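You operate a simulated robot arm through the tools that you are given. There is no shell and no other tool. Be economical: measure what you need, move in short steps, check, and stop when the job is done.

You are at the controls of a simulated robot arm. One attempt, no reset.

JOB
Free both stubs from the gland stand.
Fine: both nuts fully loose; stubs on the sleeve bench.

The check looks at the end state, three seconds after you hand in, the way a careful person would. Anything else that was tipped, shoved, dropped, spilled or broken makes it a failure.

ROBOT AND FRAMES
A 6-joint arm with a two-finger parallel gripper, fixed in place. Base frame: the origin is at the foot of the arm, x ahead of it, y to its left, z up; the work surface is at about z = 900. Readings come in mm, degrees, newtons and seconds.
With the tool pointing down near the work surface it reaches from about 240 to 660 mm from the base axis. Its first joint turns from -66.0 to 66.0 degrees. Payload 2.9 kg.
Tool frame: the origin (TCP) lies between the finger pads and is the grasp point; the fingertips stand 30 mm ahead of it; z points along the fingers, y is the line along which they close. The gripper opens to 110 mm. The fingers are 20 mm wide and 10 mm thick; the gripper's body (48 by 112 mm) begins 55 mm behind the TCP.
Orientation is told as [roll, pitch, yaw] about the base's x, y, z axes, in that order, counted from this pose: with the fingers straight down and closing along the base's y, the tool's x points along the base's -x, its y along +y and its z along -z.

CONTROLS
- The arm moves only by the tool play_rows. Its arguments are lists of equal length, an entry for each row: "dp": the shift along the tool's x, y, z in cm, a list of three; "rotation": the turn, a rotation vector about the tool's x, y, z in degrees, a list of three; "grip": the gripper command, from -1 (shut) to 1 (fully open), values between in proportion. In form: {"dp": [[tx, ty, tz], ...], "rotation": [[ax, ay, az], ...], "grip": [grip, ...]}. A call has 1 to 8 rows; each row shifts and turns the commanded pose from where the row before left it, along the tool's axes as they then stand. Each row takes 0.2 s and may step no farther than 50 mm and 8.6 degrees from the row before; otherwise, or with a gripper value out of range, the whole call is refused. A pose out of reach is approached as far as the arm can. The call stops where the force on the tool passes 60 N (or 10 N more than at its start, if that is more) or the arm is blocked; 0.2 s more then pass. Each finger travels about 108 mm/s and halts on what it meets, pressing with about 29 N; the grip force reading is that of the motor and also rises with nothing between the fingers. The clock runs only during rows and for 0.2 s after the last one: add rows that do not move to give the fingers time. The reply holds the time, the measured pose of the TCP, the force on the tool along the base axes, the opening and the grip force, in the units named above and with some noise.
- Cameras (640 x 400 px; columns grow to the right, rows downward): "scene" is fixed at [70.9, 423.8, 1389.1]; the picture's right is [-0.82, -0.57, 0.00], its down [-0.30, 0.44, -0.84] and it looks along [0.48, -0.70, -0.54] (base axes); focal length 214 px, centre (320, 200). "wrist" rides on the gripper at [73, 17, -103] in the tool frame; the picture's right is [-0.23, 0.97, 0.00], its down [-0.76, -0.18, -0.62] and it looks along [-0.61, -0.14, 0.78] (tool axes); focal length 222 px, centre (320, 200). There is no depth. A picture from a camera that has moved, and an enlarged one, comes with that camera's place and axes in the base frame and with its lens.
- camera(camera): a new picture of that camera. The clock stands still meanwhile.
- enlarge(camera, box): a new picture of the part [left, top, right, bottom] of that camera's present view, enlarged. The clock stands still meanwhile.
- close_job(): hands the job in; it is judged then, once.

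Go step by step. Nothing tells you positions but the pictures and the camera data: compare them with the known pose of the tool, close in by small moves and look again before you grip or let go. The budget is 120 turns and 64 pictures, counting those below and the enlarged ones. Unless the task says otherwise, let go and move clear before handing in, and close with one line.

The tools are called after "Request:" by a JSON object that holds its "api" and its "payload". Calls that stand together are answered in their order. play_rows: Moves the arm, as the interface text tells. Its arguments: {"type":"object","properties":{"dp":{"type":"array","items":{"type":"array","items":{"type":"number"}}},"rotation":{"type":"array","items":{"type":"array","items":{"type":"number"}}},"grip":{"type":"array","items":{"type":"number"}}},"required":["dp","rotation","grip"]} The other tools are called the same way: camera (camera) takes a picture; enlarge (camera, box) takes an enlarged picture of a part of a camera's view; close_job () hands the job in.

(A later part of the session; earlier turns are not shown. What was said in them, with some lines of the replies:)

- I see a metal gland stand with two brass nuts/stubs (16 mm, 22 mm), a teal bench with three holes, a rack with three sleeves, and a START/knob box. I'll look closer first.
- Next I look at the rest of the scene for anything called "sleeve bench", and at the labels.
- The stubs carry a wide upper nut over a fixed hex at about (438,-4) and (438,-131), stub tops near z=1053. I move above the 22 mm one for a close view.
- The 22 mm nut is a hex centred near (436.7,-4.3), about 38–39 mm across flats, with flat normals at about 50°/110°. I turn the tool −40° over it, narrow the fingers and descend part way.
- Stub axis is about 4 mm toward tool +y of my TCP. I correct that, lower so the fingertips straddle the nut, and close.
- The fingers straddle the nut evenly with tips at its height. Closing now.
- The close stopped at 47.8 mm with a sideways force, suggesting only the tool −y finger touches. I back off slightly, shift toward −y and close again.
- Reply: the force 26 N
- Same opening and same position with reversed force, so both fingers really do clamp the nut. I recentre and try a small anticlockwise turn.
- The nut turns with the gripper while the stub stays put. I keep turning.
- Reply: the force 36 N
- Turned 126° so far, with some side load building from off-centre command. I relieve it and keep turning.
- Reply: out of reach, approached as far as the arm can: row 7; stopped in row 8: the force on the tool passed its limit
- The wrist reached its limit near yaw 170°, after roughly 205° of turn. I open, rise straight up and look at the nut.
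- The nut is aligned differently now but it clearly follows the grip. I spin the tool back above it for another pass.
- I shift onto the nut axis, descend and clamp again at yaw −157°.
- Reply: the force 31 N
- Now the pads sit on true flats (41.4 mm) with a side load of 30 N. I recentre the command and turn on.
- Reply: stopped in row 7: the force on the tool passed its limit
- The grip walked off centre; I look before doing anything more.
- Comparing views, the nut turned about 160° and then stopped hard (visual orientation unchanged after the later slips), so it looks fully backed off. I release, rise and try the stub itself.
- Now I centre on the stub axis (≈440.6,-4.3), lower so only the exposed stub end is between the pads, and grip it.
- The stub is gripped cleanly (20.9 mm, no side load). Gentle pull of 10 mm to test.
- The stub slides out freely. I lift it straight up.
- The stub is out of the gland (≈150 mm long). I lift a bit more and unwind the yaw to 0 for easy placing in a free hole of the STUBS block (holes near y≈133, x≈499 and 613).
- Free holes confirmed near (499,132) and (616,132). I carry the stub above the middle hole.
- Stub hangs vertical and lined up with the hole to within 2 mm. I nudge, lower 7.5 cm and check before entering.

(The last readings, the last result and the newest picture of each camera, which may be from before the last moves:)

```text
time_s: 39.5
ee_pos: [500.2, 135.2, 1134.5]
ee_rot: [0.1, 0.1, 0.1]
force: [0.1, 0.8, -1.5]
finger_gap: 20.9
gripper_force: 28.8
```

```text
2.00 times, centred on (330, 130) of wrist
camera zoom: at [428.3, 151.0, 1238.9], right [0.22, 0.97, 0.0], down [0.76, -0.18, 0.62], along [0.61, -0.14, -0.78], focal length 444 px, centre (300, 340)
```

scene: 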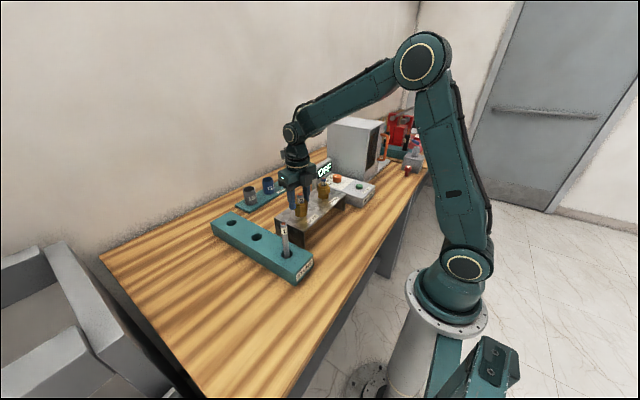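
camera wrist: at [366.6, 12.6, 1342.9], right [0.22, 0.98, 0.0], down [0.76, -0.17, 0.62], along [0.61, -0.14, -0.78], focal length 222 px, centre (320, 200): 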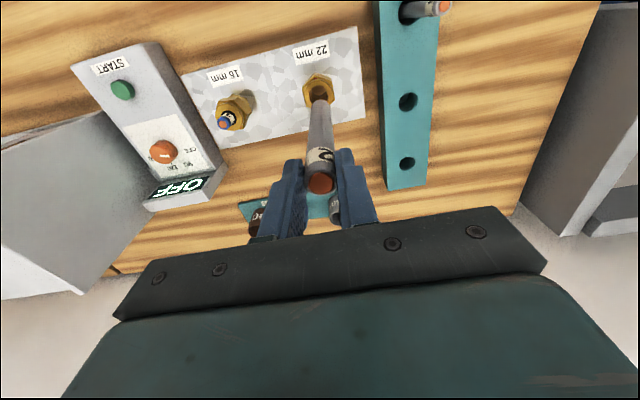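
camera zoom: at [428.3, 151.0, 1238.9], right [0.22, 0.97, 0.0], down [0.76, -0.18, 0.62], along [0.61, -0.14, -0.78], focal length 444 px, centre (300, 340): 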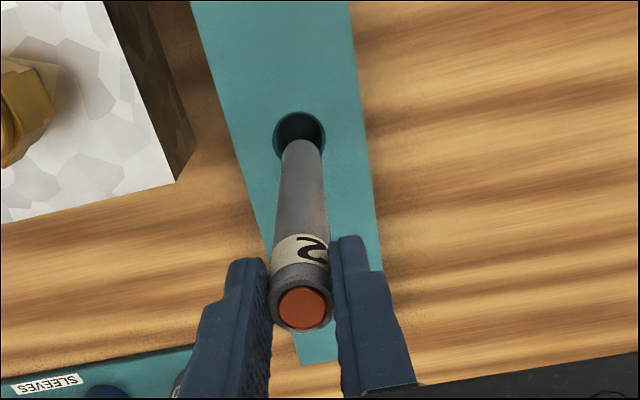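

Slight correction (−2, −1.5 mm), then lower into the hole.

Request:
{"api": "play_rows", "payload": {"dp": [[0.2, -0.13, 0], [0, 0, 1.5], [0, 0, 1.5], [0, 0, 1], [0, 0, 0]], "rotation": [[0, 0, 0], [0, 0, 0], [0, 0, 0], [0, 0, 0], [0, 0, 0]], "grip": [-1, -1, -1, -1, -1]}}

Request:
{"api": "enlarge", "payload": {"camera": "scene", "box": [220, 150, 320, 270]}}

```text
time_s: 40.7
ee_pos: [497.1, 132.1, 1095.6]
ee_rot: [0.0, 0.0, 0.1]
force: [-0.8, 0.6, -2.8]
finger_gap: 20.7
gripper_force: 28.6
```

```text
3.33 times, centred on (270, 210) of scene
camera zoom: at [70.9, 423.8, 1389.1], right [-0.82, -0.57, 0.0], down [-0.3, 0.44, -0.84], along [0.48, -0.7, -0.54], focal length 715 px, centre (487, 167)
```

zoom: 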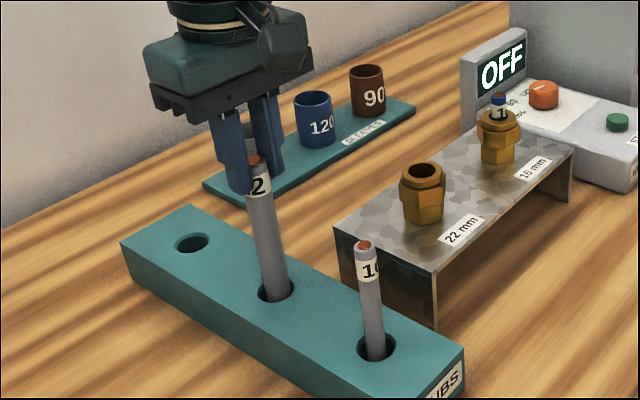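

It entered the hole cleanly. I lower on until it touches the floor.

Request:
{"api": "play_rows", "payload": {"dp": [[0, 0, 0.6], [0, 0, 0.6], [0, 0, 0.5], [0, 0, 0]], "rotation": [[0, 0, 0], [0, 0, 0], [0, 0, 0], [0, 0, 0]], "grip": [-1, -1, -1, -1]}}

```text
time_s: 41.7
ee_pos: [498.5, 132.9, 1077.7]
ee_rot: [0.1, 0.1, 0.0]
force: [0.9, -1.3, -0.6]
finger_gap: 21.0
gripper_force: 29.1
```

Request:
{"api": "play_rows", "payload": {"dp": [[0, 0, 0.3], [0, 0, 0.3], [0, 0, 0.3], [0, 0, 0.3], [0, 0, 0]], "rotation": [[0, 0, 0], [0, 0, 0], [0, 0, 0], [0, 0, 0], [0, 0, 0]], "grip": [-1, -1, -1, -1, -1]}}

```text
time_s: 42.9
ee_pos: [497.3, 132.3, 1064.9]
ee_rot: [0.1, 0.1, 0.1]
force: [1.0, 0.4, -1.5]
finger_gap: 21.1
gripper_force: 29.3
```

Request:
{"api": "play_rows", "payload": {"dp": [[0, 0, 0.3], [0, 0, 0.3], [0, 0, 0.3], [0, 0, 0]], "rotation": [[0, 0, 0], [0, 0, 0], [0, 0, 0], [0, 0, 0]], "grip": [-1, -1, -1, -1]}}

Request:
{"api": "enlarge", "payload": {"camera": "scene", "box": [220, 150, 320, 270]}}

```text
time_s: 43.9
ee_pos: [500.3, 133.4, 1060.8]
ee_rot: [0.2, -0.6, 0.1]
force: [1.7, -1.2, 33.3]
finger_gap: 20.9
gripper_force: 28.5
```

```text
3.33 times, centred on (270, 210) of scene
camera zoom: at [70.4, 423.6, 1389.2], right [-0.82, -0.57, 0.0], down [-0.3, 0.44, -0.84], along [0.48, -0.7, -0.54], focal length 715 px, centre (487, 167)
```

zoom: 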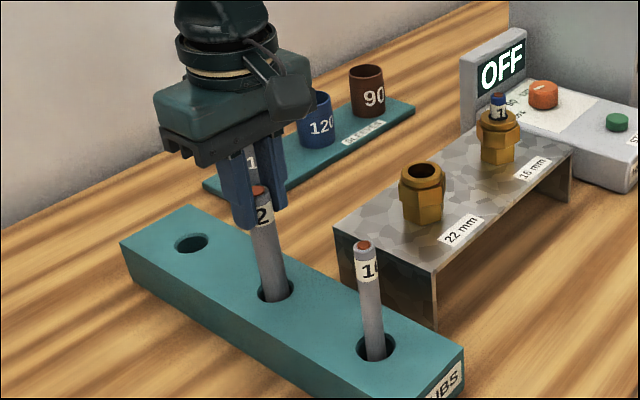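

Floor contact reached. I ease up 3 mm, open gently and rise clear.

Request:
{"api": "play_rows", "payload": {"dp": [[0, 0, -0.3], [0, 0, 0], [0, 0, 0], [0, 0, -3], [0, 0, -5], [0, 0, -5], [0, 0, 0]], "rotation": [[0, 0, 0], [0, 0, 0], [0, 0, 0], [0, 0, 0], [0, 0, 0], [0, 0, 0], [0, 0, 0]], "grip": [-1, 0.1, 0.1, 0.1, 0.1, 0.1, 0.1]}}

Request:
{"api": "enlarge", "payload": {"camera": "scene", "box": [220, 150, 340, 270]}}

```text
time_s: 45.5
ee_pos: [497.7, 133.0, 1191.1]
ee_rot: [0.0, 0.0, 0.0]
force: [0.6, -0.7, -0.1]
finger_gap: 60.2
gripper_force: 0.0
```

```text
3.33 times, centred on (280, 210) of scene
camera zoom: at [70.9, 423.8, 1389.1], right [-0.82, -0.57, 0.0], down [-0.3, 0.44, -0.84], along [0.48, -0.7, -0.54], focal length 715 px, centre (453, 167)
```

zoom: 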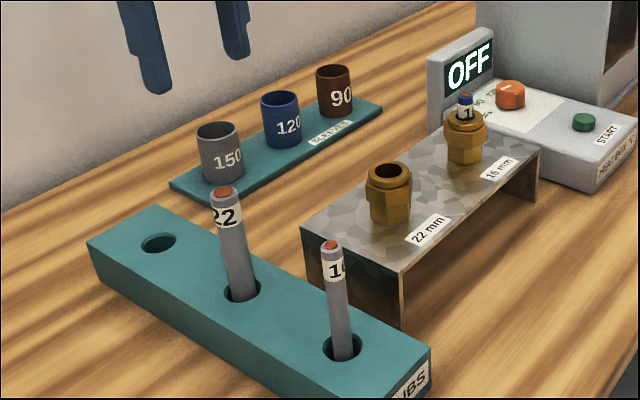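

First stub stands in the block. Now the 16 mm gland near (438,-130): I move above it and turn the tool to about −68° (where the pads should meet flats).

Request:
{"api": "play_rows", "payload": {"dp": [[0.99, -4.38, 0], [0.99, -4.38, 0], [0.99, -4.38, 0], [0.99, -4.38, 0], [0.99, -4.38, 0], [0.99, -4.38, 0], [0, 0, 4], [0, 0, 2]], "rotation": [[0, 0, 0], [0, 0, 0], [0, 0, 0], [0, 0, 0], [0, 0, 0], [0, 0, 0], [0, 0, 8], [0, 0, 8]], "grip": [0.25, 0.25, 0.25, 0.25, 0.25, 0.25, 0.25, 0.25]}}

Request:
{"api": "play_rows", "payload": {"dp": [[0, 0, 0], [0, 0, 0], [0, 0, 0], [0, 0, 0], [0, 0, 0], [0, 0, 0], [0, 0, 0], [0, 0, 0]], "rotation": [[0, 0, 8], [0, 0, 8], [0, 0, 8], [0, 0, 8], [0, 0, 8], [0, 0, 8], [0, 0, 4], [0, 0, 0]], "grip": [0.25, 0.25, 0.25, 0.25, 0.25, 0.25, 0.25, 0.25]}}

Request:
{"api": "enlarge", "payload": {"camera": "wrist", "box": [240, 60, 400, 220]}}

```text
time_s: 47.3
ee_pos: [439.9, -130.9, 1129.9]
ee_rot: [0.2, 0.0, -15.9]
force: [0.8, -0.3, 0.0]
finger_gap: 68.7
gripper_force: 0.0
```

```text
time_s: 49.1
ee_pos: [438.6, -131.1, 1130.1]
ee_rot: [-0.1, 0.1, -67.9]
force: [0.1, 0.2, 0.2]
finger_gap: 68.9
gripper_force: 0.0
```

```text
2.50 times, centred on (320, 140) of wrist
camera zoom: at [428.1, -58.3, 1233.2], right [0.99, 0.16, 0.0], down [0.12, -0.77, 0.62], along [0.1, -0.61, -0.78], focal length 555 px, centre (320, 350)
```

zoom: 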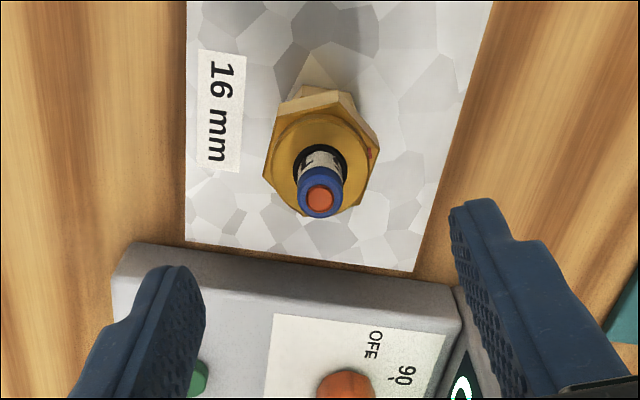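

Nut axis is about (440.2,-129.3). I correct by (1.1, 2.2) mm in tool axes, descend, and close.

Request:
{"api": "play_rows", "payload": {"dp": [[0.11, 0.22, 0], [0, 0, 3.1], [0, 0, 3.1], [0, 0, 3.1], [0, 0, 0], [0, 0, 0], [0, 0, 0], [0, 0, 0]], "rotation": [[0, 0, 0], [0, 0, 0], [0, 0, 0], [0, 0, 0], [0, 0, 0], [0, 0, 0], [0, 0, 0], [0, 0, 0]], "grip": [0.25, 0.25, 0.25, 0.25, 0.25, -1, -1, -1]}}

Request:
{"api": "enlarge", "payload": {"camera": "wrist", "box": [230, 80, 410, 240]}}

```text
time_s: 50.9
ee_pos: [437.1, -129.7, 1036.4]
ee_rot: [-0.4, 0.3, -68.0]
force: [-18.0, -8.9, -1.3]
finger_gap: 41.5
gripper_force: 45.1
```

```text
2.50 times, centred on (320, 160) of wrist
camera zoom: at [427.0, -57.1, 1139.9], right [0.99, 0.15, -0.01], down [0.12, -0.77, 0.62], along [0.09, -0.61, -0.78], focal length 555 px, centre (320, 300)
```

zoom: 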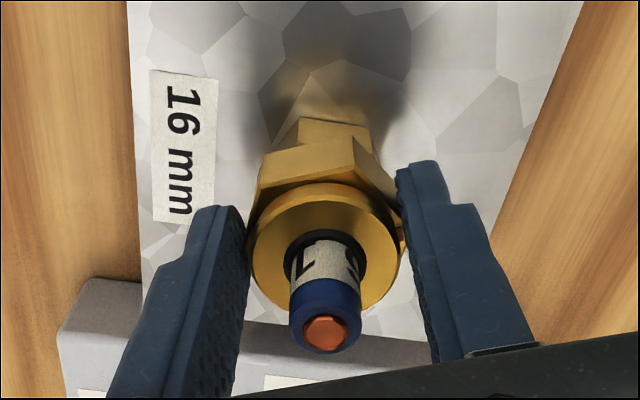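

Flats are gripped (41.5 mm). I relieve the 20 N side load and start turning anticlockwise.

Request:
{"api": "play_rows", "payload": {"dp": [[0, -0.18, 0], [0, 0, 0], [0, 0, 0], [0, 0, 0], [0, 0, 0], [0, 0, 0]], "rotation": [[0, 0, 0], [0, 0, -8], [0, 0, -8], [0, 0, -8], [0, 0, -8], [0, 0, 0]], "grip": [-1, -1, -1, -1, -1, -1]}}

```text
time_s: 52.3
ee_pos: [435.7, -132.0, 1036.9]
ee_rot: [-0.3, 0.4, -36.2]
force: [-37.1, -20.5, 2.3]
finger_gap: 41.3
gripper_force: 45.1
```

The loads put the true nut axis nearer (439,-134). I recentre there and continue.

Request:
{"api": "play_rows", "payload": {"dp": [[-0.1, -0.17, 0], [-0.1, -0.17, 0], [0, 0, 0]], "rotation": [[0, 0, 0], [0, 0, 0], [0, 0, 0]], "grip": [-1, -1, -1]}}

Request:
{"api": "enlarge", "payload": {"camera": "wrist", "box": [230, 80, 410, 240]}}

```text
time_s: 53.1
ee_pos: [436.3, -131.9, 1036.1]
ee_rot: [-0.2, 0.6, -35.8]
force: [-35.2, -4.6, 9.1]
finger_gap: 41.4
gripper_force: 44.6
```

```text
2.50 times, centred on (320, 160) of wrist
camera zoom: at [387.8, -76.9, 1140.5], right [0.75, 0.66, -0.01], down [0.52, -0.59, 0.62], along [0.4, -0.47, -0.79], focal length 555 px, centre (320, 300)
```

zoom: 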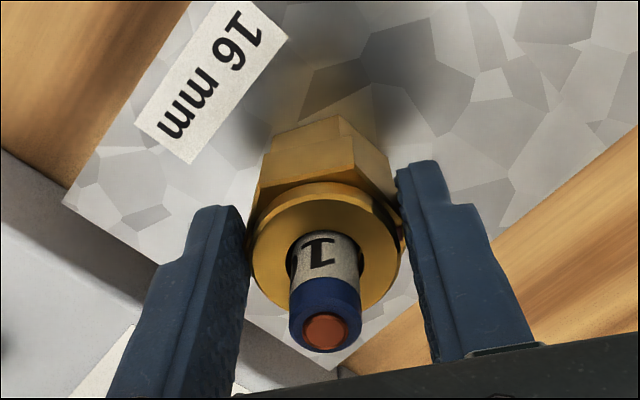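

Visually the nut axis is right at the measured TCP (436.5,-132). I null the command offset and keep turning.

Request:
{"api": "play_rows", "payload": {"dp": [[0.24, -0.22, 0.05], [0, 0, 0], [0, 0, 0], [0, 0, 0], [0, 0, 0], [0, 0, 0]], "rotation": [[0, 0, 0], [0, 0, -8], [0, 0, -8], [0, 0, -8], [0, 0, -8], [0, 0, 0]], "grip": [-1, -1, -1, -1, -1, -1]}}

```text
time_s: 54.5
ee_pos: [434.7, -134.5, 1036.0]
ee_rot: [0.0, 0.2, -3.9]
force: [-21.4, -11.7, 14.5]
finger_gap: 41.4
gripper_force: 45.1
```

Request:
{"api": "play_rows", "payload": {"dp": [[0.2, -0.1, -0.1], [0, 0, 0], [0, 0, 0], [0, 0, 0], [0, 0, 0], [0, 0, 0]], "rotation": [[0, 0, 0], [0, 0, -8], [0, 0, -8], [0, 0, -8], [0, 0, -8], [0, 0, 0]], "grip": [-1, -1, -1, -1, -1, -1]}}

```text
time_s: 55.9
ee_pos: [433.6, -137.3, 1036.2]
ee_rot: [-0.2, -0.1, 27.9]
force: [19.3, -38.4, -28.5]
finger_gap: 41.1
gripper_force: 44.8
```

The TCP is wandering, so I release here and look at where the nut really is relative to the fingers.

Request:
{"api": "play_rows", "payload": {"dp": [[0, 0, 0], [0, 0, 0], [0, 0, 0], [0, 0, 0]], "rotation": [[0, 0, 0], [0, 0, 0], [0, 0, 0], [0, 0, 0]], "grip": [0.1, 0.1, 0.1, 0.1]}}

Request:
{"api": "enlarge", "payload": {"camera": "wrist", "box": [230, 80, 410, 240]}}

Request:
{"api": "enlarge", "payload": {"camera": "scene", "box": [280, 150, 360, 230]}}

```text
time_s: 56.9
ee_pos: [434.3, -133.7, 1037.1]
ee_rot: [0.1, 0.0, 28.2]
force: [-0.1, 0.3, -0.1]
finger_gap: 60.6
gripper_force: 0.1
```

```text
2.50 times, centred on (320, 160) of wrist
camera zoom: at [361.6, -154.4, 1140.9], right [-0.26, 0.97, 0.0], down [0.76, 0.2, 0.62], along [0.6, 0.16, -0.78], focal length 555 px, centre (320, 300)
```

zoom: 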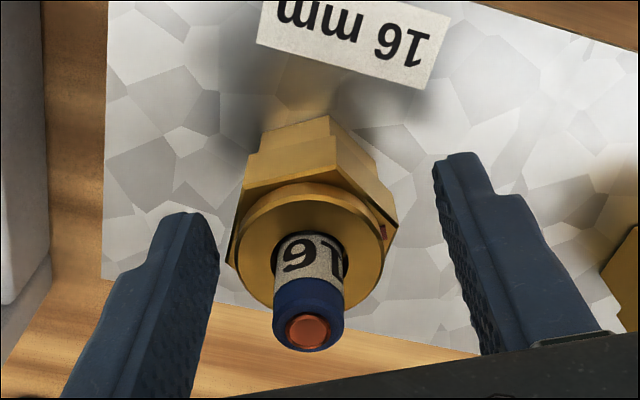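

```text
5.00 times, centred on (320, 190) of scene
camera zoom: at [70.9, 423.8, 1389.1], right [-0.82, -0.57, 0.0], down [-0.3, 0.44, -0.84], along [0.48, -0.7, -0.54], focal length 1072 px, centre (320, 250)
```

zoom: 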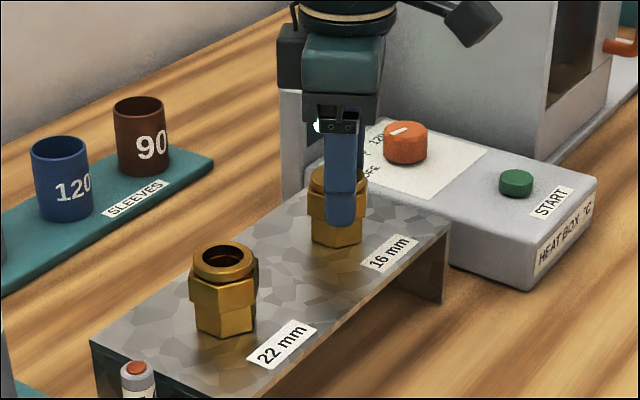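

The nut has followed the gripper (red mark moved ~100°). The four grips consistently put the axis at (439.2,-134.5), so I regrip there slightly deeper and continue turning.

Request:
{"api": "play_rows", "payload": {"dp": [[-0.4, -0.3, 0], [0, 0, 0.7], [0, 0, 0], [0, 0, 0], [0, 0, 0], [0, 0, 0]], "rotation": [[0, 0, 0], [0, 0, 0], [0, 0, 0], [0, 0, 0], [0, 0, 0], [0, 0, 0]], "grip": [0.1, 0.1, 0.1, -1, -1, -1]}}

```text
time_s: 58.3
ee_pos: [439.7, -135.4, 1029.1]
ee_rot: [0.1, 0.0, 28.1]
force: [2.5, -6.9, -4.4]
finger_gap: 41.3
gripper_force: 45.0
```

Well centred now. Turn on in steps.

Request:
{"api": "play_rows", "payload": {"dp": [[0, 0, 0], [0, 0, 0], [0, 0, 0], [0, 0, 0], [0, 0, 0]], "rotation": [[0, 0, -8], [0, 0, -8], [0, 0, -8], [0, 0, -8], [0, 0, 0]], "grip": [-1, -1, -1, -1, -1]}}

```text
time_s: 59.5
ee_pos: [439.0, -134.7, 1027.9]
ee_rot: [0.1, 0.0, 60.2]
force: [15.0, -14.9, -22.1]
finger_gap: 41.6
gripper_force: 45.1
```

Request:
{"api": "play_rows", "payload": {"dp": [[0.05, -0.15, 0.1], [0, 0, 0], [0, 0, 0], [0, 0, 0], [0, 0, 0]], "rotation": [[0, 0, 0], [0, 0, -8], [0, 0, -8], [0, 0, -8], [0, 0, 0]], "grip": [-1, -1, -1, -1, -1]}}

```text
time_s: 60.7
ee_pos: [441.7, -135.1, 1028.4]
ee_rot: [0.1, -0.1, 84.4]
force: [10.5, -1.1, -14.0]
finger_gap: 41.4
gripper_force: 44.8
```

Request:
{"api": "play_rows", "payload": {"dp": [[0, -0.1, 0.1], [0, 0, 0], [0, 0, 0], [0, 0, 0], [0, 0, 0]], "rotation": [[0, 0, 0], [0, 0, -6], [0, 0, -6], [0, 0, -6], [0, 0, 0]], "grip": [-1, -1, -1, -1, -1]}}

```text
time_s: 61.9
ee_pos: [438.7, -133.2, 1028.4]
ee_rot: [0.0, -0.2, 102.3]
force: [-9.8, 41.2, 18.4]
finger_gap: 44.7
gripper_force: 44.9
```

The pads are starting to ride over the corners at ~160° total, the same end stop as the first nut, so it is fully backed off. I release and rise.

Request:
{"api": "play_rows", "payload": {"dp": [[0, 0, 0], [0, 0, 0], [0, 0, -4], [0, 0, -4], [0, 0, 0]], "rotation": [[0, 0, 0], [0, 0, 0], [0, 0, 0], [0, 0, 0], [0, 0, 0]], "grip": [0.1, 0.1, 0.1, 0.1, 0.1]}}

Request:
{"api": "enlarge", "payload": {"camera": "wrist", "box": [230, 80, 410, 240]}}

Request:
{"api": "enlarge", "payload": {"camera": "scene", "box": [280, 160, 360, 240]}}

```text
time_s: 63.1
ee_pos: [439.3, -135.6, 1107.2]
ee_rot: [0.1, -0.1, 102.1]
force: [-0.3, 0.6, -0.4]
finger_gap: 60.7
gripper_force: 0.0
```

```text
2.50 times, centred on (320, 160) of wrist
camera zoom: at [438.6, -211.0, 1210.6], right [-1.0, 0.02, 0.0], down [0.01, 0.78, 0.62], along [0.01, 0.62, -0.78], focal length 555 px, centre (320, 300)
```

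zoom: 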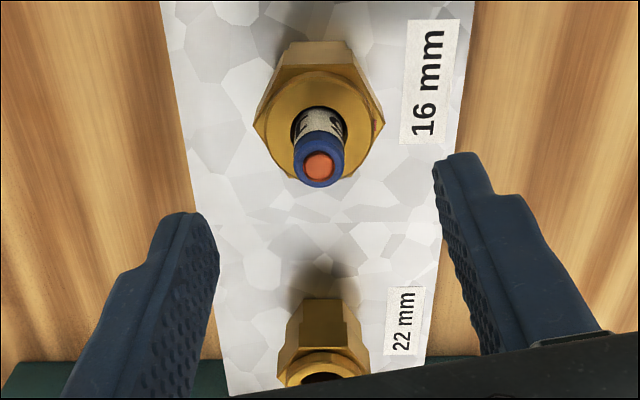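

```text
5.00 times, centred on (320, 200) of scene
camera zoom: at [70.9, 423.8, 1389.1], right [-0.82, -0.57, 0.0], down [-0.3, 0.44, -0.84], along [0.48, -0.7, -0.54], focal length 1072 px, centre (320, 200)
```

zoom: 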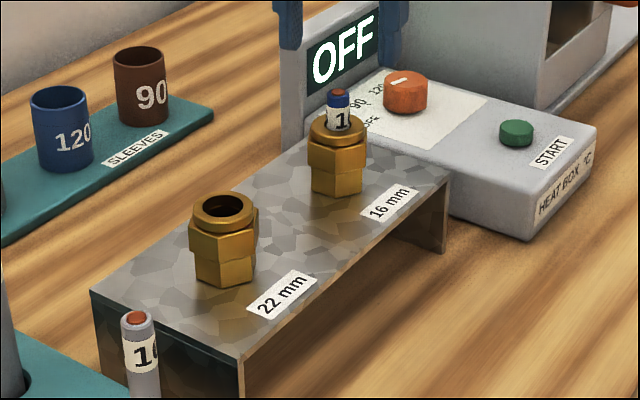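

Both nuts now sit in the same backed-off orientation. I lower to the exposed 16 mm stub end and grip it.

Request:
{"api": "play_rows", "payload": {"dp": [[0, 0, 2.5], [0, 0, 2.4], [0, 0, 0], [0, 0, 0], [0, 0, 0], [0, 0, 0], [0, 0, 0]], "rotation": [[0, 0, 0], [0, 0, 0], [0, 0, 0], [0, 0, 0], [0, 0, 0], [0, 0, 0], [0, 0, 0]], "grip": [0.1, 0.1, 0.1, -1, -1, -1, -1]}}

Request:
{"api": "enlarge", "payload": {"camera": "wrist", "box": [230, 80, 410, 240]}}

```text
time_s: 64.7
ee_pos: [439.5, -134.1, 1058.1]
ee_rot: [0.2, -0.1, 102.0]
force: [-0.6, 0.4, 0.5]
finger_gap: 14.3
gripper_force: 29.0
```

```text
2.50 times, centred on (320, 160) of wrist
camera zoom: at [438.6, -211.0, 1161.1], right [-1.0, 0.02, 0.0], down [0.01, 0.78, 0.62], along [0.01, 0.62, -0.78], focal length 555 px, centre (320, 300)
```

zoom: 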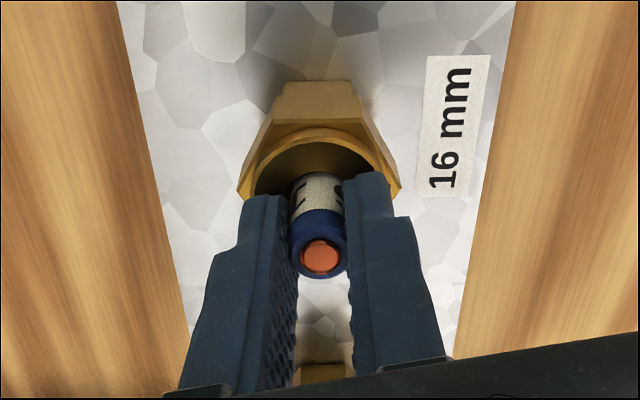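

Gripped squarely. I pull up gently, then the rest of the way.

Request:
{"api": "play_rows", "payload": {"dp": [[0, 0, -0.3], [0, 0, -0.4], [0, 0, -0.5], [0, 0, 0]], "rotation": [[0, 0, 0], [0, 0, 0], [0, 0, 0], [0, 0, 0]], "grip": [-1, -1, -1, -1]}}

Request:
{"api": "enlarge", "payload": {"camera": "scene", "box": [280, 160, 360, 240]}}

```text
time_s: 65.7
ee_pos: [440.7, -136.2, 1070.9]
ee_rot: [0.1, -0.1, 102.2]
force: [0.4, -0.3, -1.3]
finger_gap: 14.5
gripper_force: 28.6
```

```text
5.00 times, centred on (320, 200) of scene
camera zoom: at [70.9, 423.8, 1389.1], right [-0.82, -0.57, 0.0], down [-0.3, 0.44, -0.84], along [0.48, -0.7, -0.54], focal length 1072 px, centre (320, 200)
```

zoom: 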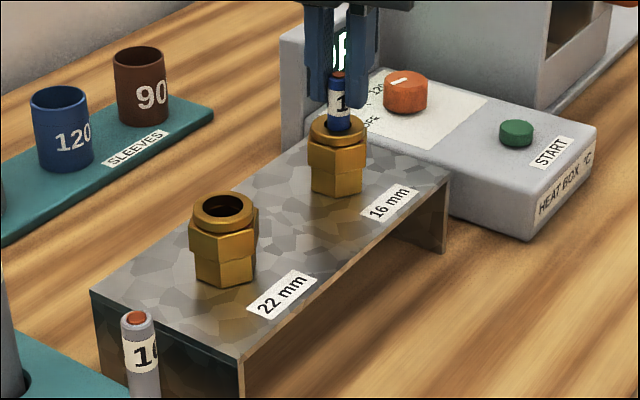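

It slides out freely. Lift to clear height and unwind the yaw.

Request:
{"api": "play_rows", "payload": {"dp": [[0, 0, -2], [0, 0, -2], [0, 0, -2.5], [0, 0, -2.5], [0, 0, -2.5], [0, 0, -2.5], [0, 0, -3], [0, 0, 0]], "rotation": [[0, 0, 0], [0, 0, 0], [0, 0, 0], [0, 0, 0], [0, 0, 0], [0, 0, 0], [0, 0, 0], [0, 0, 0]], "grip": [-1, -1, -1, -1, -1, -1, -1, -1]}}

Request:
{"api": "play_rows", "payload": {"dp": [[0, 0, 0], [0, 0, 0], [0, 0, 0], [0, 0, 0], [0, 0, 0], [0, 0, 0], [0, 0, 0], [0, 0, 0]], "rotation": [[0, 0, 8.5], [0, 0, 8.5], [0, 0, 8.5], [0, 0, 8.5], [0, 0, 8.5], [0, 0, 8.5], [0, 0, 8.5], [0, 0, 8.5]], "grip": [-1, -1, -1, -1, -1, -1, -1, -1]}}

Request:
{"api": "play_rows", "payload": {"dp": [[0, 0, 0], [0, 0, 0], [0, 0, 0], [0, 0, 0], [0, 0, 0]], "rotation": [[0, 0, 8.5], [0, 0, 8.5], [0, 0, 8.5], [0, 0, 8.5], [0, 0, 0]], "grip": [-1, -1, -1, -1, -1]}}

Request:
{"api": "camera", "payload": {"camera": "scene"}}

```text
time_s: 67.5
ee_pos: [439.7, -134.3, 1242.2]
ee_rot: [0.1, 0.0, 102.1]
force: [-0.2, 0.3, -0.8]
finger_gap: 14.8
gripper_force: 29.1
```

```text
time_s: 69.3
ee_pos: [441.0, -136.5, 1241.3]
ee_rot: [0.1, 0.0, 34.1]
force: [0.6, -0.9, -1.0]
finger_gap: 14.9
gripper_force: 29.4
```

```text
time_s: 70.5
ee_pos: [439.9, -136.4, 1241.1]
ee_rot: [0.2, 0.1, 0.0]
force: [0.4, 0.3, -1.0]
finger_gap: 14.8
gripper_force: 28.8
```

```text
11 pictures are left
```

scene: 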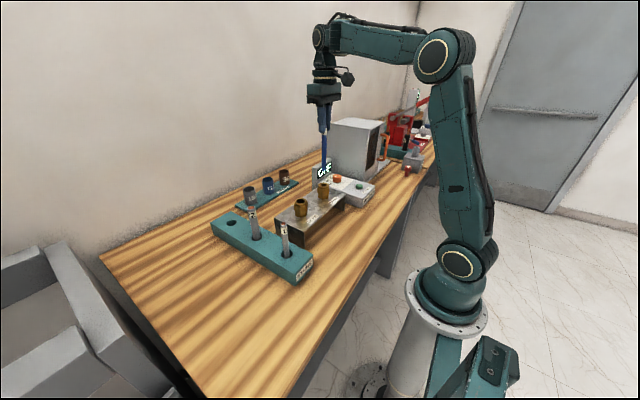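

Stub is clear. I carry it above the far free hole at about (615,133).

Request:
{"api": "play_rows", "payload": {"dp": [[-2.19, 3.37, 0], [-2.19, 3.37, 0], [-2.19, 3.37, 0], [-2.19, 3.37, 0], [-2.19, 3.37, 0], [-2.19, 3.37, 0], [-2.19, 3.37, 0], [-2.19, 3.37, 0]], "rotation": [[0, 0, 0], [0, 0, 0], [0, 0, 0], [0, 0, 0], [0, 0, 0], [0, 0, 0], [0, 0, 0], [0, 0, 0]], "grip": [-1, -1, -1, -1, -1, -1, -1, -1]}}

Request:
{"api": "play_rows", "payload": {"dp": [[0, 0, 2.5], [0, 0, 2.5], [0, 0, 2.5], [0, 0, 0]], "rotation": [[0, 0, 0], [0, 0, 0], [0, 0, 0], [0, 0, 0]], "grip": [-1, -1, -1, -1]}}

Request:
{"api": "enlarge", "payload": {"camera": "wrist", "box": [230, 30, 430, 230]}}

Request:
{"api": "enlarge", "payload": {"camera": "scene", "box": [200, 130, 320, 270]}}

```text
time_s: 72.3
ee_pos: [568.4, 111.2, 1216.8]
ee_rot: [0.1, 0.1, 0.1]
force: [0.8, -0.7, -1.1]
finger_gap: 14.6
gripper_force: 29.5
out of reach, approached as far as the arm can: row 6, 7, 8
```

```text
time_s: 73.3
ee_pos: [567.9, 112.4, 1141.0]
ee_rot: [0.0, 0.1, 0.1]
force: [-0.5, -0.1, -1.6]
finger_gap: 14.7
gripper_force: 28.7
```

```text
2.00 times, centred on (330, 130) of wrist
camera zoom: at [495.1, 127.1, 1245.0], right [0.23, 0.97, 0.0], down [0.76, -0.18, 0.62], along [0.61, -0.14, -0.78], focal length 444 px, centre (300, 340)
```

zoom: 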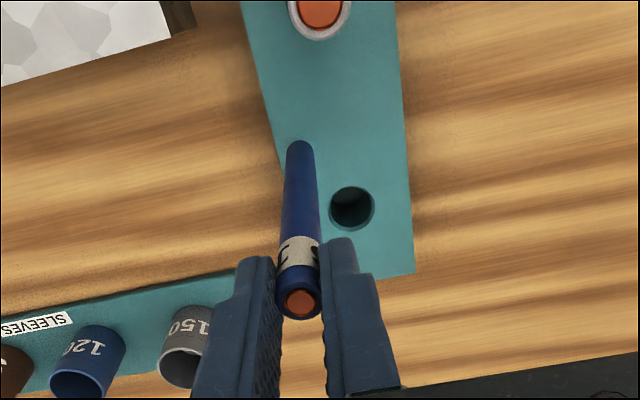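

```text
2.86 times, centred on (260, 200) of scene
camera zoom: at [70.9, 423.8, 1389.1], right [-0.82, -0.57, 0.0], down [-0.3, 0.44, -0.84], along [0.48, -0.7, -0.54], focal length 613 px, centre (491, 200)
```

zoom: 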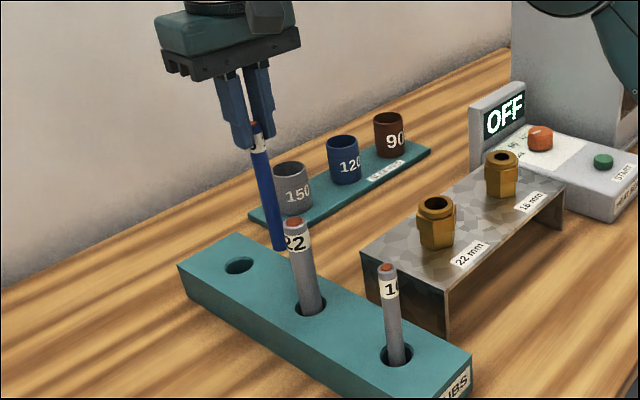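

At that height the arm cannot reach the far hole upright. I'll tilt the tool 10° so the stub's lower end leads outward, then straighten as it goes lower; first raise slightly and position.

Request:
{"api": "play_rows", "payload": {"dp": [[0, 0, -1.3], [0, 0, 0], [0, 0, 0], [0, 0, 0]], "rotation": [[0, 0, 0], [0, -5, 0], [0, -5, 0], [0, 0, 0]], "grip": [-1, -1, -1, -1]}}

Request:
{"api": "play_rows", "payload": {"dp": [[-1.0, 1.1, 0.17], [-1.0, 1.1, 0.17], [0, 0, 0]], "rotation": [[0, 0, 0], [0, 0, 0], [0, 0, 0]], "grip": [-1, -1, -1]}}

Request:
{"api": "enlarge", "payload": {"camera": "wrist", "box": [230, 30, 430, 230]}}

```text
time_s: 74.3
ee_pos: [565.9, 109.7, 1154.7]
ee_rot: [0.0, -9.9, 0.1]
force: [0.7, -0.1, -1.0]
finger_gap: 14.6
gripper_force: 28.9
```

```text
time_s: 75.1
ee_pos: [586.9, 132.2, 1154.8]
ee_rot: [0.1, -10.0, 0.1]
force: [0.3, 0.9, -1.1]
finger_gap: 14.7
gripper_force: 28.5
```

```text
2.00 times, centred on (330, 130) of wrist
camera zoom: at [497.3, 148.4, 1245.0], right [0.22, 0.97, 0.04], down [0.64, -0.18, 0.74], along [0.73, -0.14, -0.67], focal length 444 px, centre (300, 340)
```

zoom: 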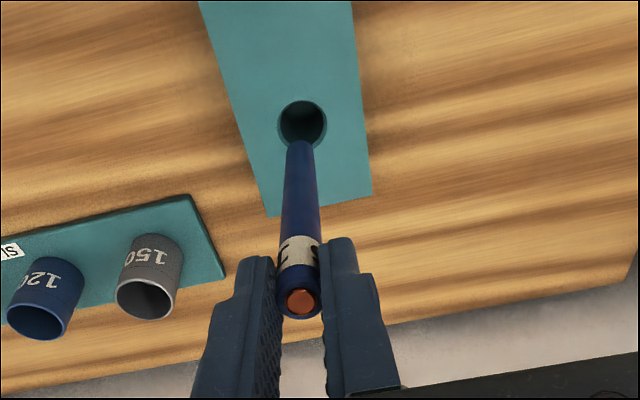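

Now the stub tip points at the hole. I shift 2 mm in y and lower 32 mm vertically, then check.

Request:
{"api": "play_rows", "payload": {"dp": [[0.28, 0.2, 1.57], [0.28, 0, 1.57], [0, 0, 0]], "rotation": [[0, 0, 0], [0, 0, 0], [0, 0, 0]], "grip": [-1, -1, -1]}}

Request:
{"api": "enlarge", "payload": {"camera": "scene", "box": [200, 150, 300, 260]}}

Request:
{"api": "enlarge", "payload": {"camera": "wrist", "box": [250, 50, 400, 200]}}

```text
time_s: 75.9
ee_pos: [585.4, 135.0, 1123.1]
ee_rot: [0.1, -9.9, 0.1]
force: [-0.4, -0.2, -1.2]
finger_gap: 14.7
gripper_force: 29.5
```

```text
3.64 times, centred on (250, 205) of scene
camera zoom: at [70.9, 423.8, 1389.1], right [-0.82, -0.57, 0.0], down [-0.3, 0.44, -0.84], along [0.48, -0.7, -0.54], focal length 780 px, centre (574, 182)
```

zoom: 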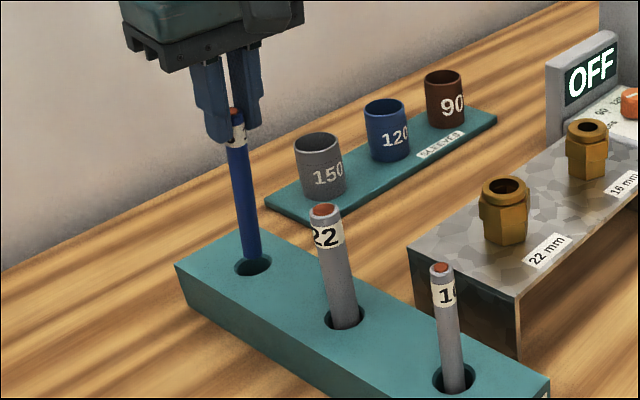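

```text
2.67 times, centred on (325, 125) of wrist
camera zoom: at [496.7, 150.9, 1212.6], right [0.22, 0.97, 0.04], down [0.64, -0.18, 0.74], along [0.73, -0.14, -0.67], focal length 592 px, centre (307, 400)
```

zoom: 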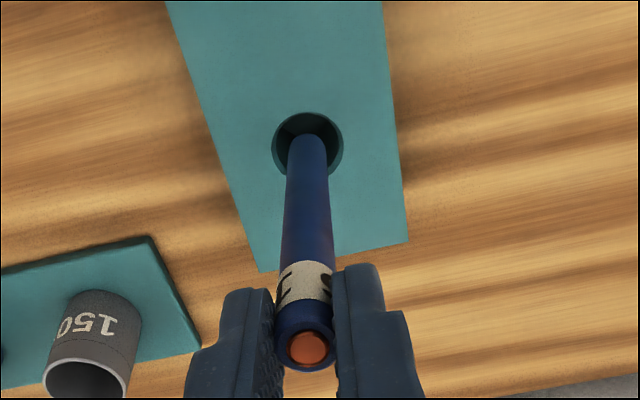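

The tip is centred at the hole mouth. Lower 25 mm in.

Request:
{"api": "play_rows", "payload": {"dp": [[0.13, 0, 0.74], [0.15, 0, 0.84], [0.15, 0, 0.84], [0, 0, 0]], "rotation": [[0, 0, 0], [0, 0, 0], [0, 0, 0], [0, 0, 0]], "grip": [-1, -1, -1, -1]}}

```text
time_s: 76.9
ee_pos: [586.8, 135.0, 1100.0]
ee_rot: [0.1, -9.9, 0.0]
force: [-0.1, 0.5, -0.9]
finger_gap: 14.7
gripper_force: 29.3
```

Still free. I lower a little more, then straighten the stub upright about its lower end.

Request:
{"api": "play_rows", "payload": {"dp": [[0.12, 0, 0.69], [0.1, 0, 0.59], [0, 0, 0], [-1.44, 0, 0.06], [0, 0, 0], [-1.44, 0, 0.06], [0, 0, 0]], "rotation": [[0, 0, 0], [0, 0, 0], [0, 0, 0], [0, 5, 0], [0, 0, 0], [0, 5, 0], [0, 0, 0]], "grip": [-1, -1, -1, -1, -1, -1, -1]}}

Request:
{"api": "enlarge", "payload": {"camera": "scene", "box": [200, 150, 300, 260]}}

```text
time_s: 78.5
ee_pos: [613.7, 133.9, 1088.6]
ee_rot: [-0.1, 0.2, 0.1]
force: [0.7, -1.0, -0.7]
finger_gap: 14.5
gripper_force: 29.0
```

```text
3.64 times, centred on (250, 205) of scene
camera zoom: at [70.9, 423.8, 1389.1], right [-0.82, -0.57, 0.0], down [-0.3, 0.44, -0.84], along [0.48, -0.7, -0.54], focal length 780 px, centre (574, 182)
```

zoom: 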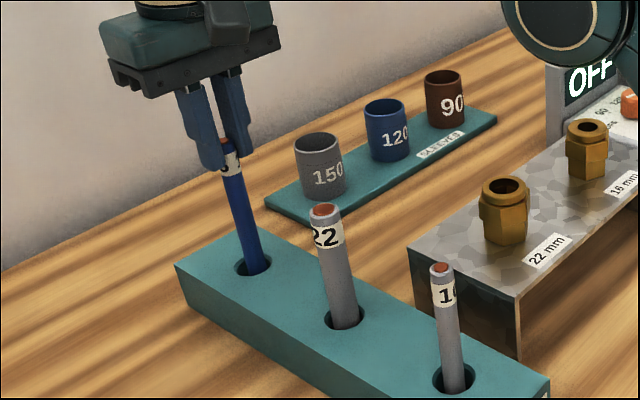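

Upright and in the hole with no load. I lower until floor contact.

Request:
{"api": "play_rows", "payload": {"dp": [[0, 0, 0.6], [0, 0, 0.6], [0, 0, 0.5], [0, 0, 0]], "rotation": [[0, 0, 0], [0, 0, 0], [0, 0, 0], [0, 0, 0]], "grip": [-1, -1, -1, -1]}}

```text
time_s: 79.5
ee_pos: [615.6, 133.3, 1071.8]
ee_rot: [0.0, 0.1, 0.0]
force: [-0.3, 0.1, -1.0]
finger_gap: 14.5
gripper_force: 29.1
```

Request:
{"api": "play_rows", "payload": {"dp": [[0, 0, 0.3], [0, 0, 0.3], [0, 0, 0.3], [0, 0, 0]], "rotation": [[0, 0, 0], [0, 0, 0], [0, 0, 0], [0, 0, 0]], "grip": [-1, -1, -1, -1]}}

```text
time_s: 80.5
ee_pos: [614.5, 133.7, 1066.2]
ee_rot: [0.3, -0.3, 0.3]
force: [-2.5, -2.3, 26.9]
finger_gap: 15.0
gripper_force: 29.0
```

Floor contact. Ease up, open, and leave upward and back.

Request:
{"api": "play_rows", "payload": {"dp": [[0, 0, -0.25], [0, 0, 0], [0, 0, 0], [0, 0, -2.5], [1, 0, -2.5], [2, 0, -3], [2, 0, -3], [2, 0, -3]], "rotation": [[0, 0, 0], [0, 0, 0], [0, 0, 0], [0, 0, 0], [0, 0, 0], [0, 0, 0], [0, 0, 0], [0, 0, 0]], "grip": [-1, 0.1, 0.1, 0.1, 0.1, 0.1, 0.1, 0.1]}}

Request:
{"api": "play_rows", "payload": {"dp": [[0, 0, -3], [3, -3, -3], [3, -3, 0], [3, -3, 0], [0, 0, 0]], "rotation": [[0, 0, 0], [0, 0, 0], [0, 0, 0], [0, 0, 0], [0, 0, 0]], "grip": [0.1, 0.1, 0.1, 0.1, 0.1]}}

Request:
{"api": "enlarge", "payload": {"camera": "scene", "box": [200, 150, 350, 290]}}

Request:
{"api": "enlarge", "payload": {"camera": "scene", "box": [280, 170, 340, 225]}}

```text
time_s: 82.3
ee_pos: [547.6, 133.0, 1205.1]
ee_rot: [0.1, 0.1, 0.0]
force: [0.9, -0.2, 0.5]
finger_gap: 60.7
gripper_force: 0.1
```

```text
refused: row 2 steps farther than a row can; nothing moved
```

```text
2.86 times, centred on (275, 220) of scene
camera zoom: at [70.9, 423.8, 1389.1], right [-0.82, -0.57, 0.0], down [-0.3, 0.44, -0.84], along [0.48, -0.7, -0.54], focal length 613 px, centre (449, 143)
```

zoom: 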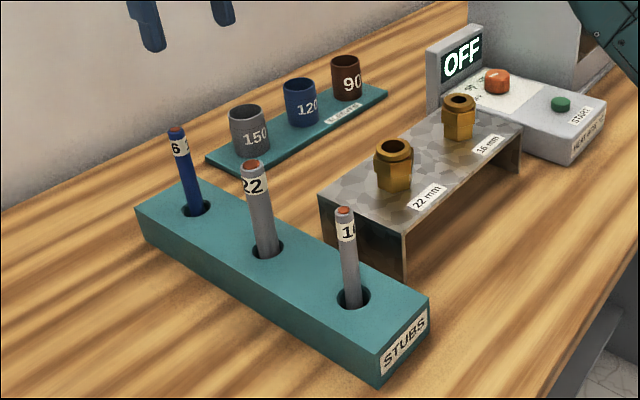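

```text
7.27 times, centred on (310, 198) of scene
camera zoom: at [70.9, 423.8, 1389.1], right [-0.82, -0.57, 0.0], down [-0.3, 0.44, -0.84], along [0.48, -0.7, -0.54], focal length 1560 px, centre (393, 218)
```

zoom: 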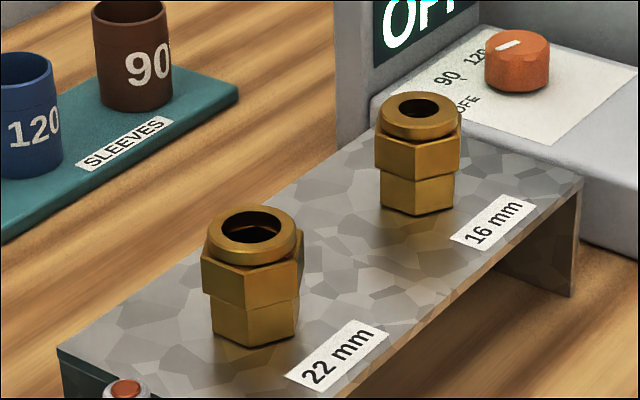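

Both glands are empty, both nuts are backed off to their stop, and both stubs stand in the STUBS block with nothing else disturbed. The gripper is open and clear, so I hand in.

Request:
{"api": "close_job", "payload": {}}

```text
The job is handed in.
```

I freed both stubs and stood them in the STUBS block on the sleeve bench. Each nut was backed off about 160°, where it stopped turning. I took that as fully loose because both stubs then slid out freely.
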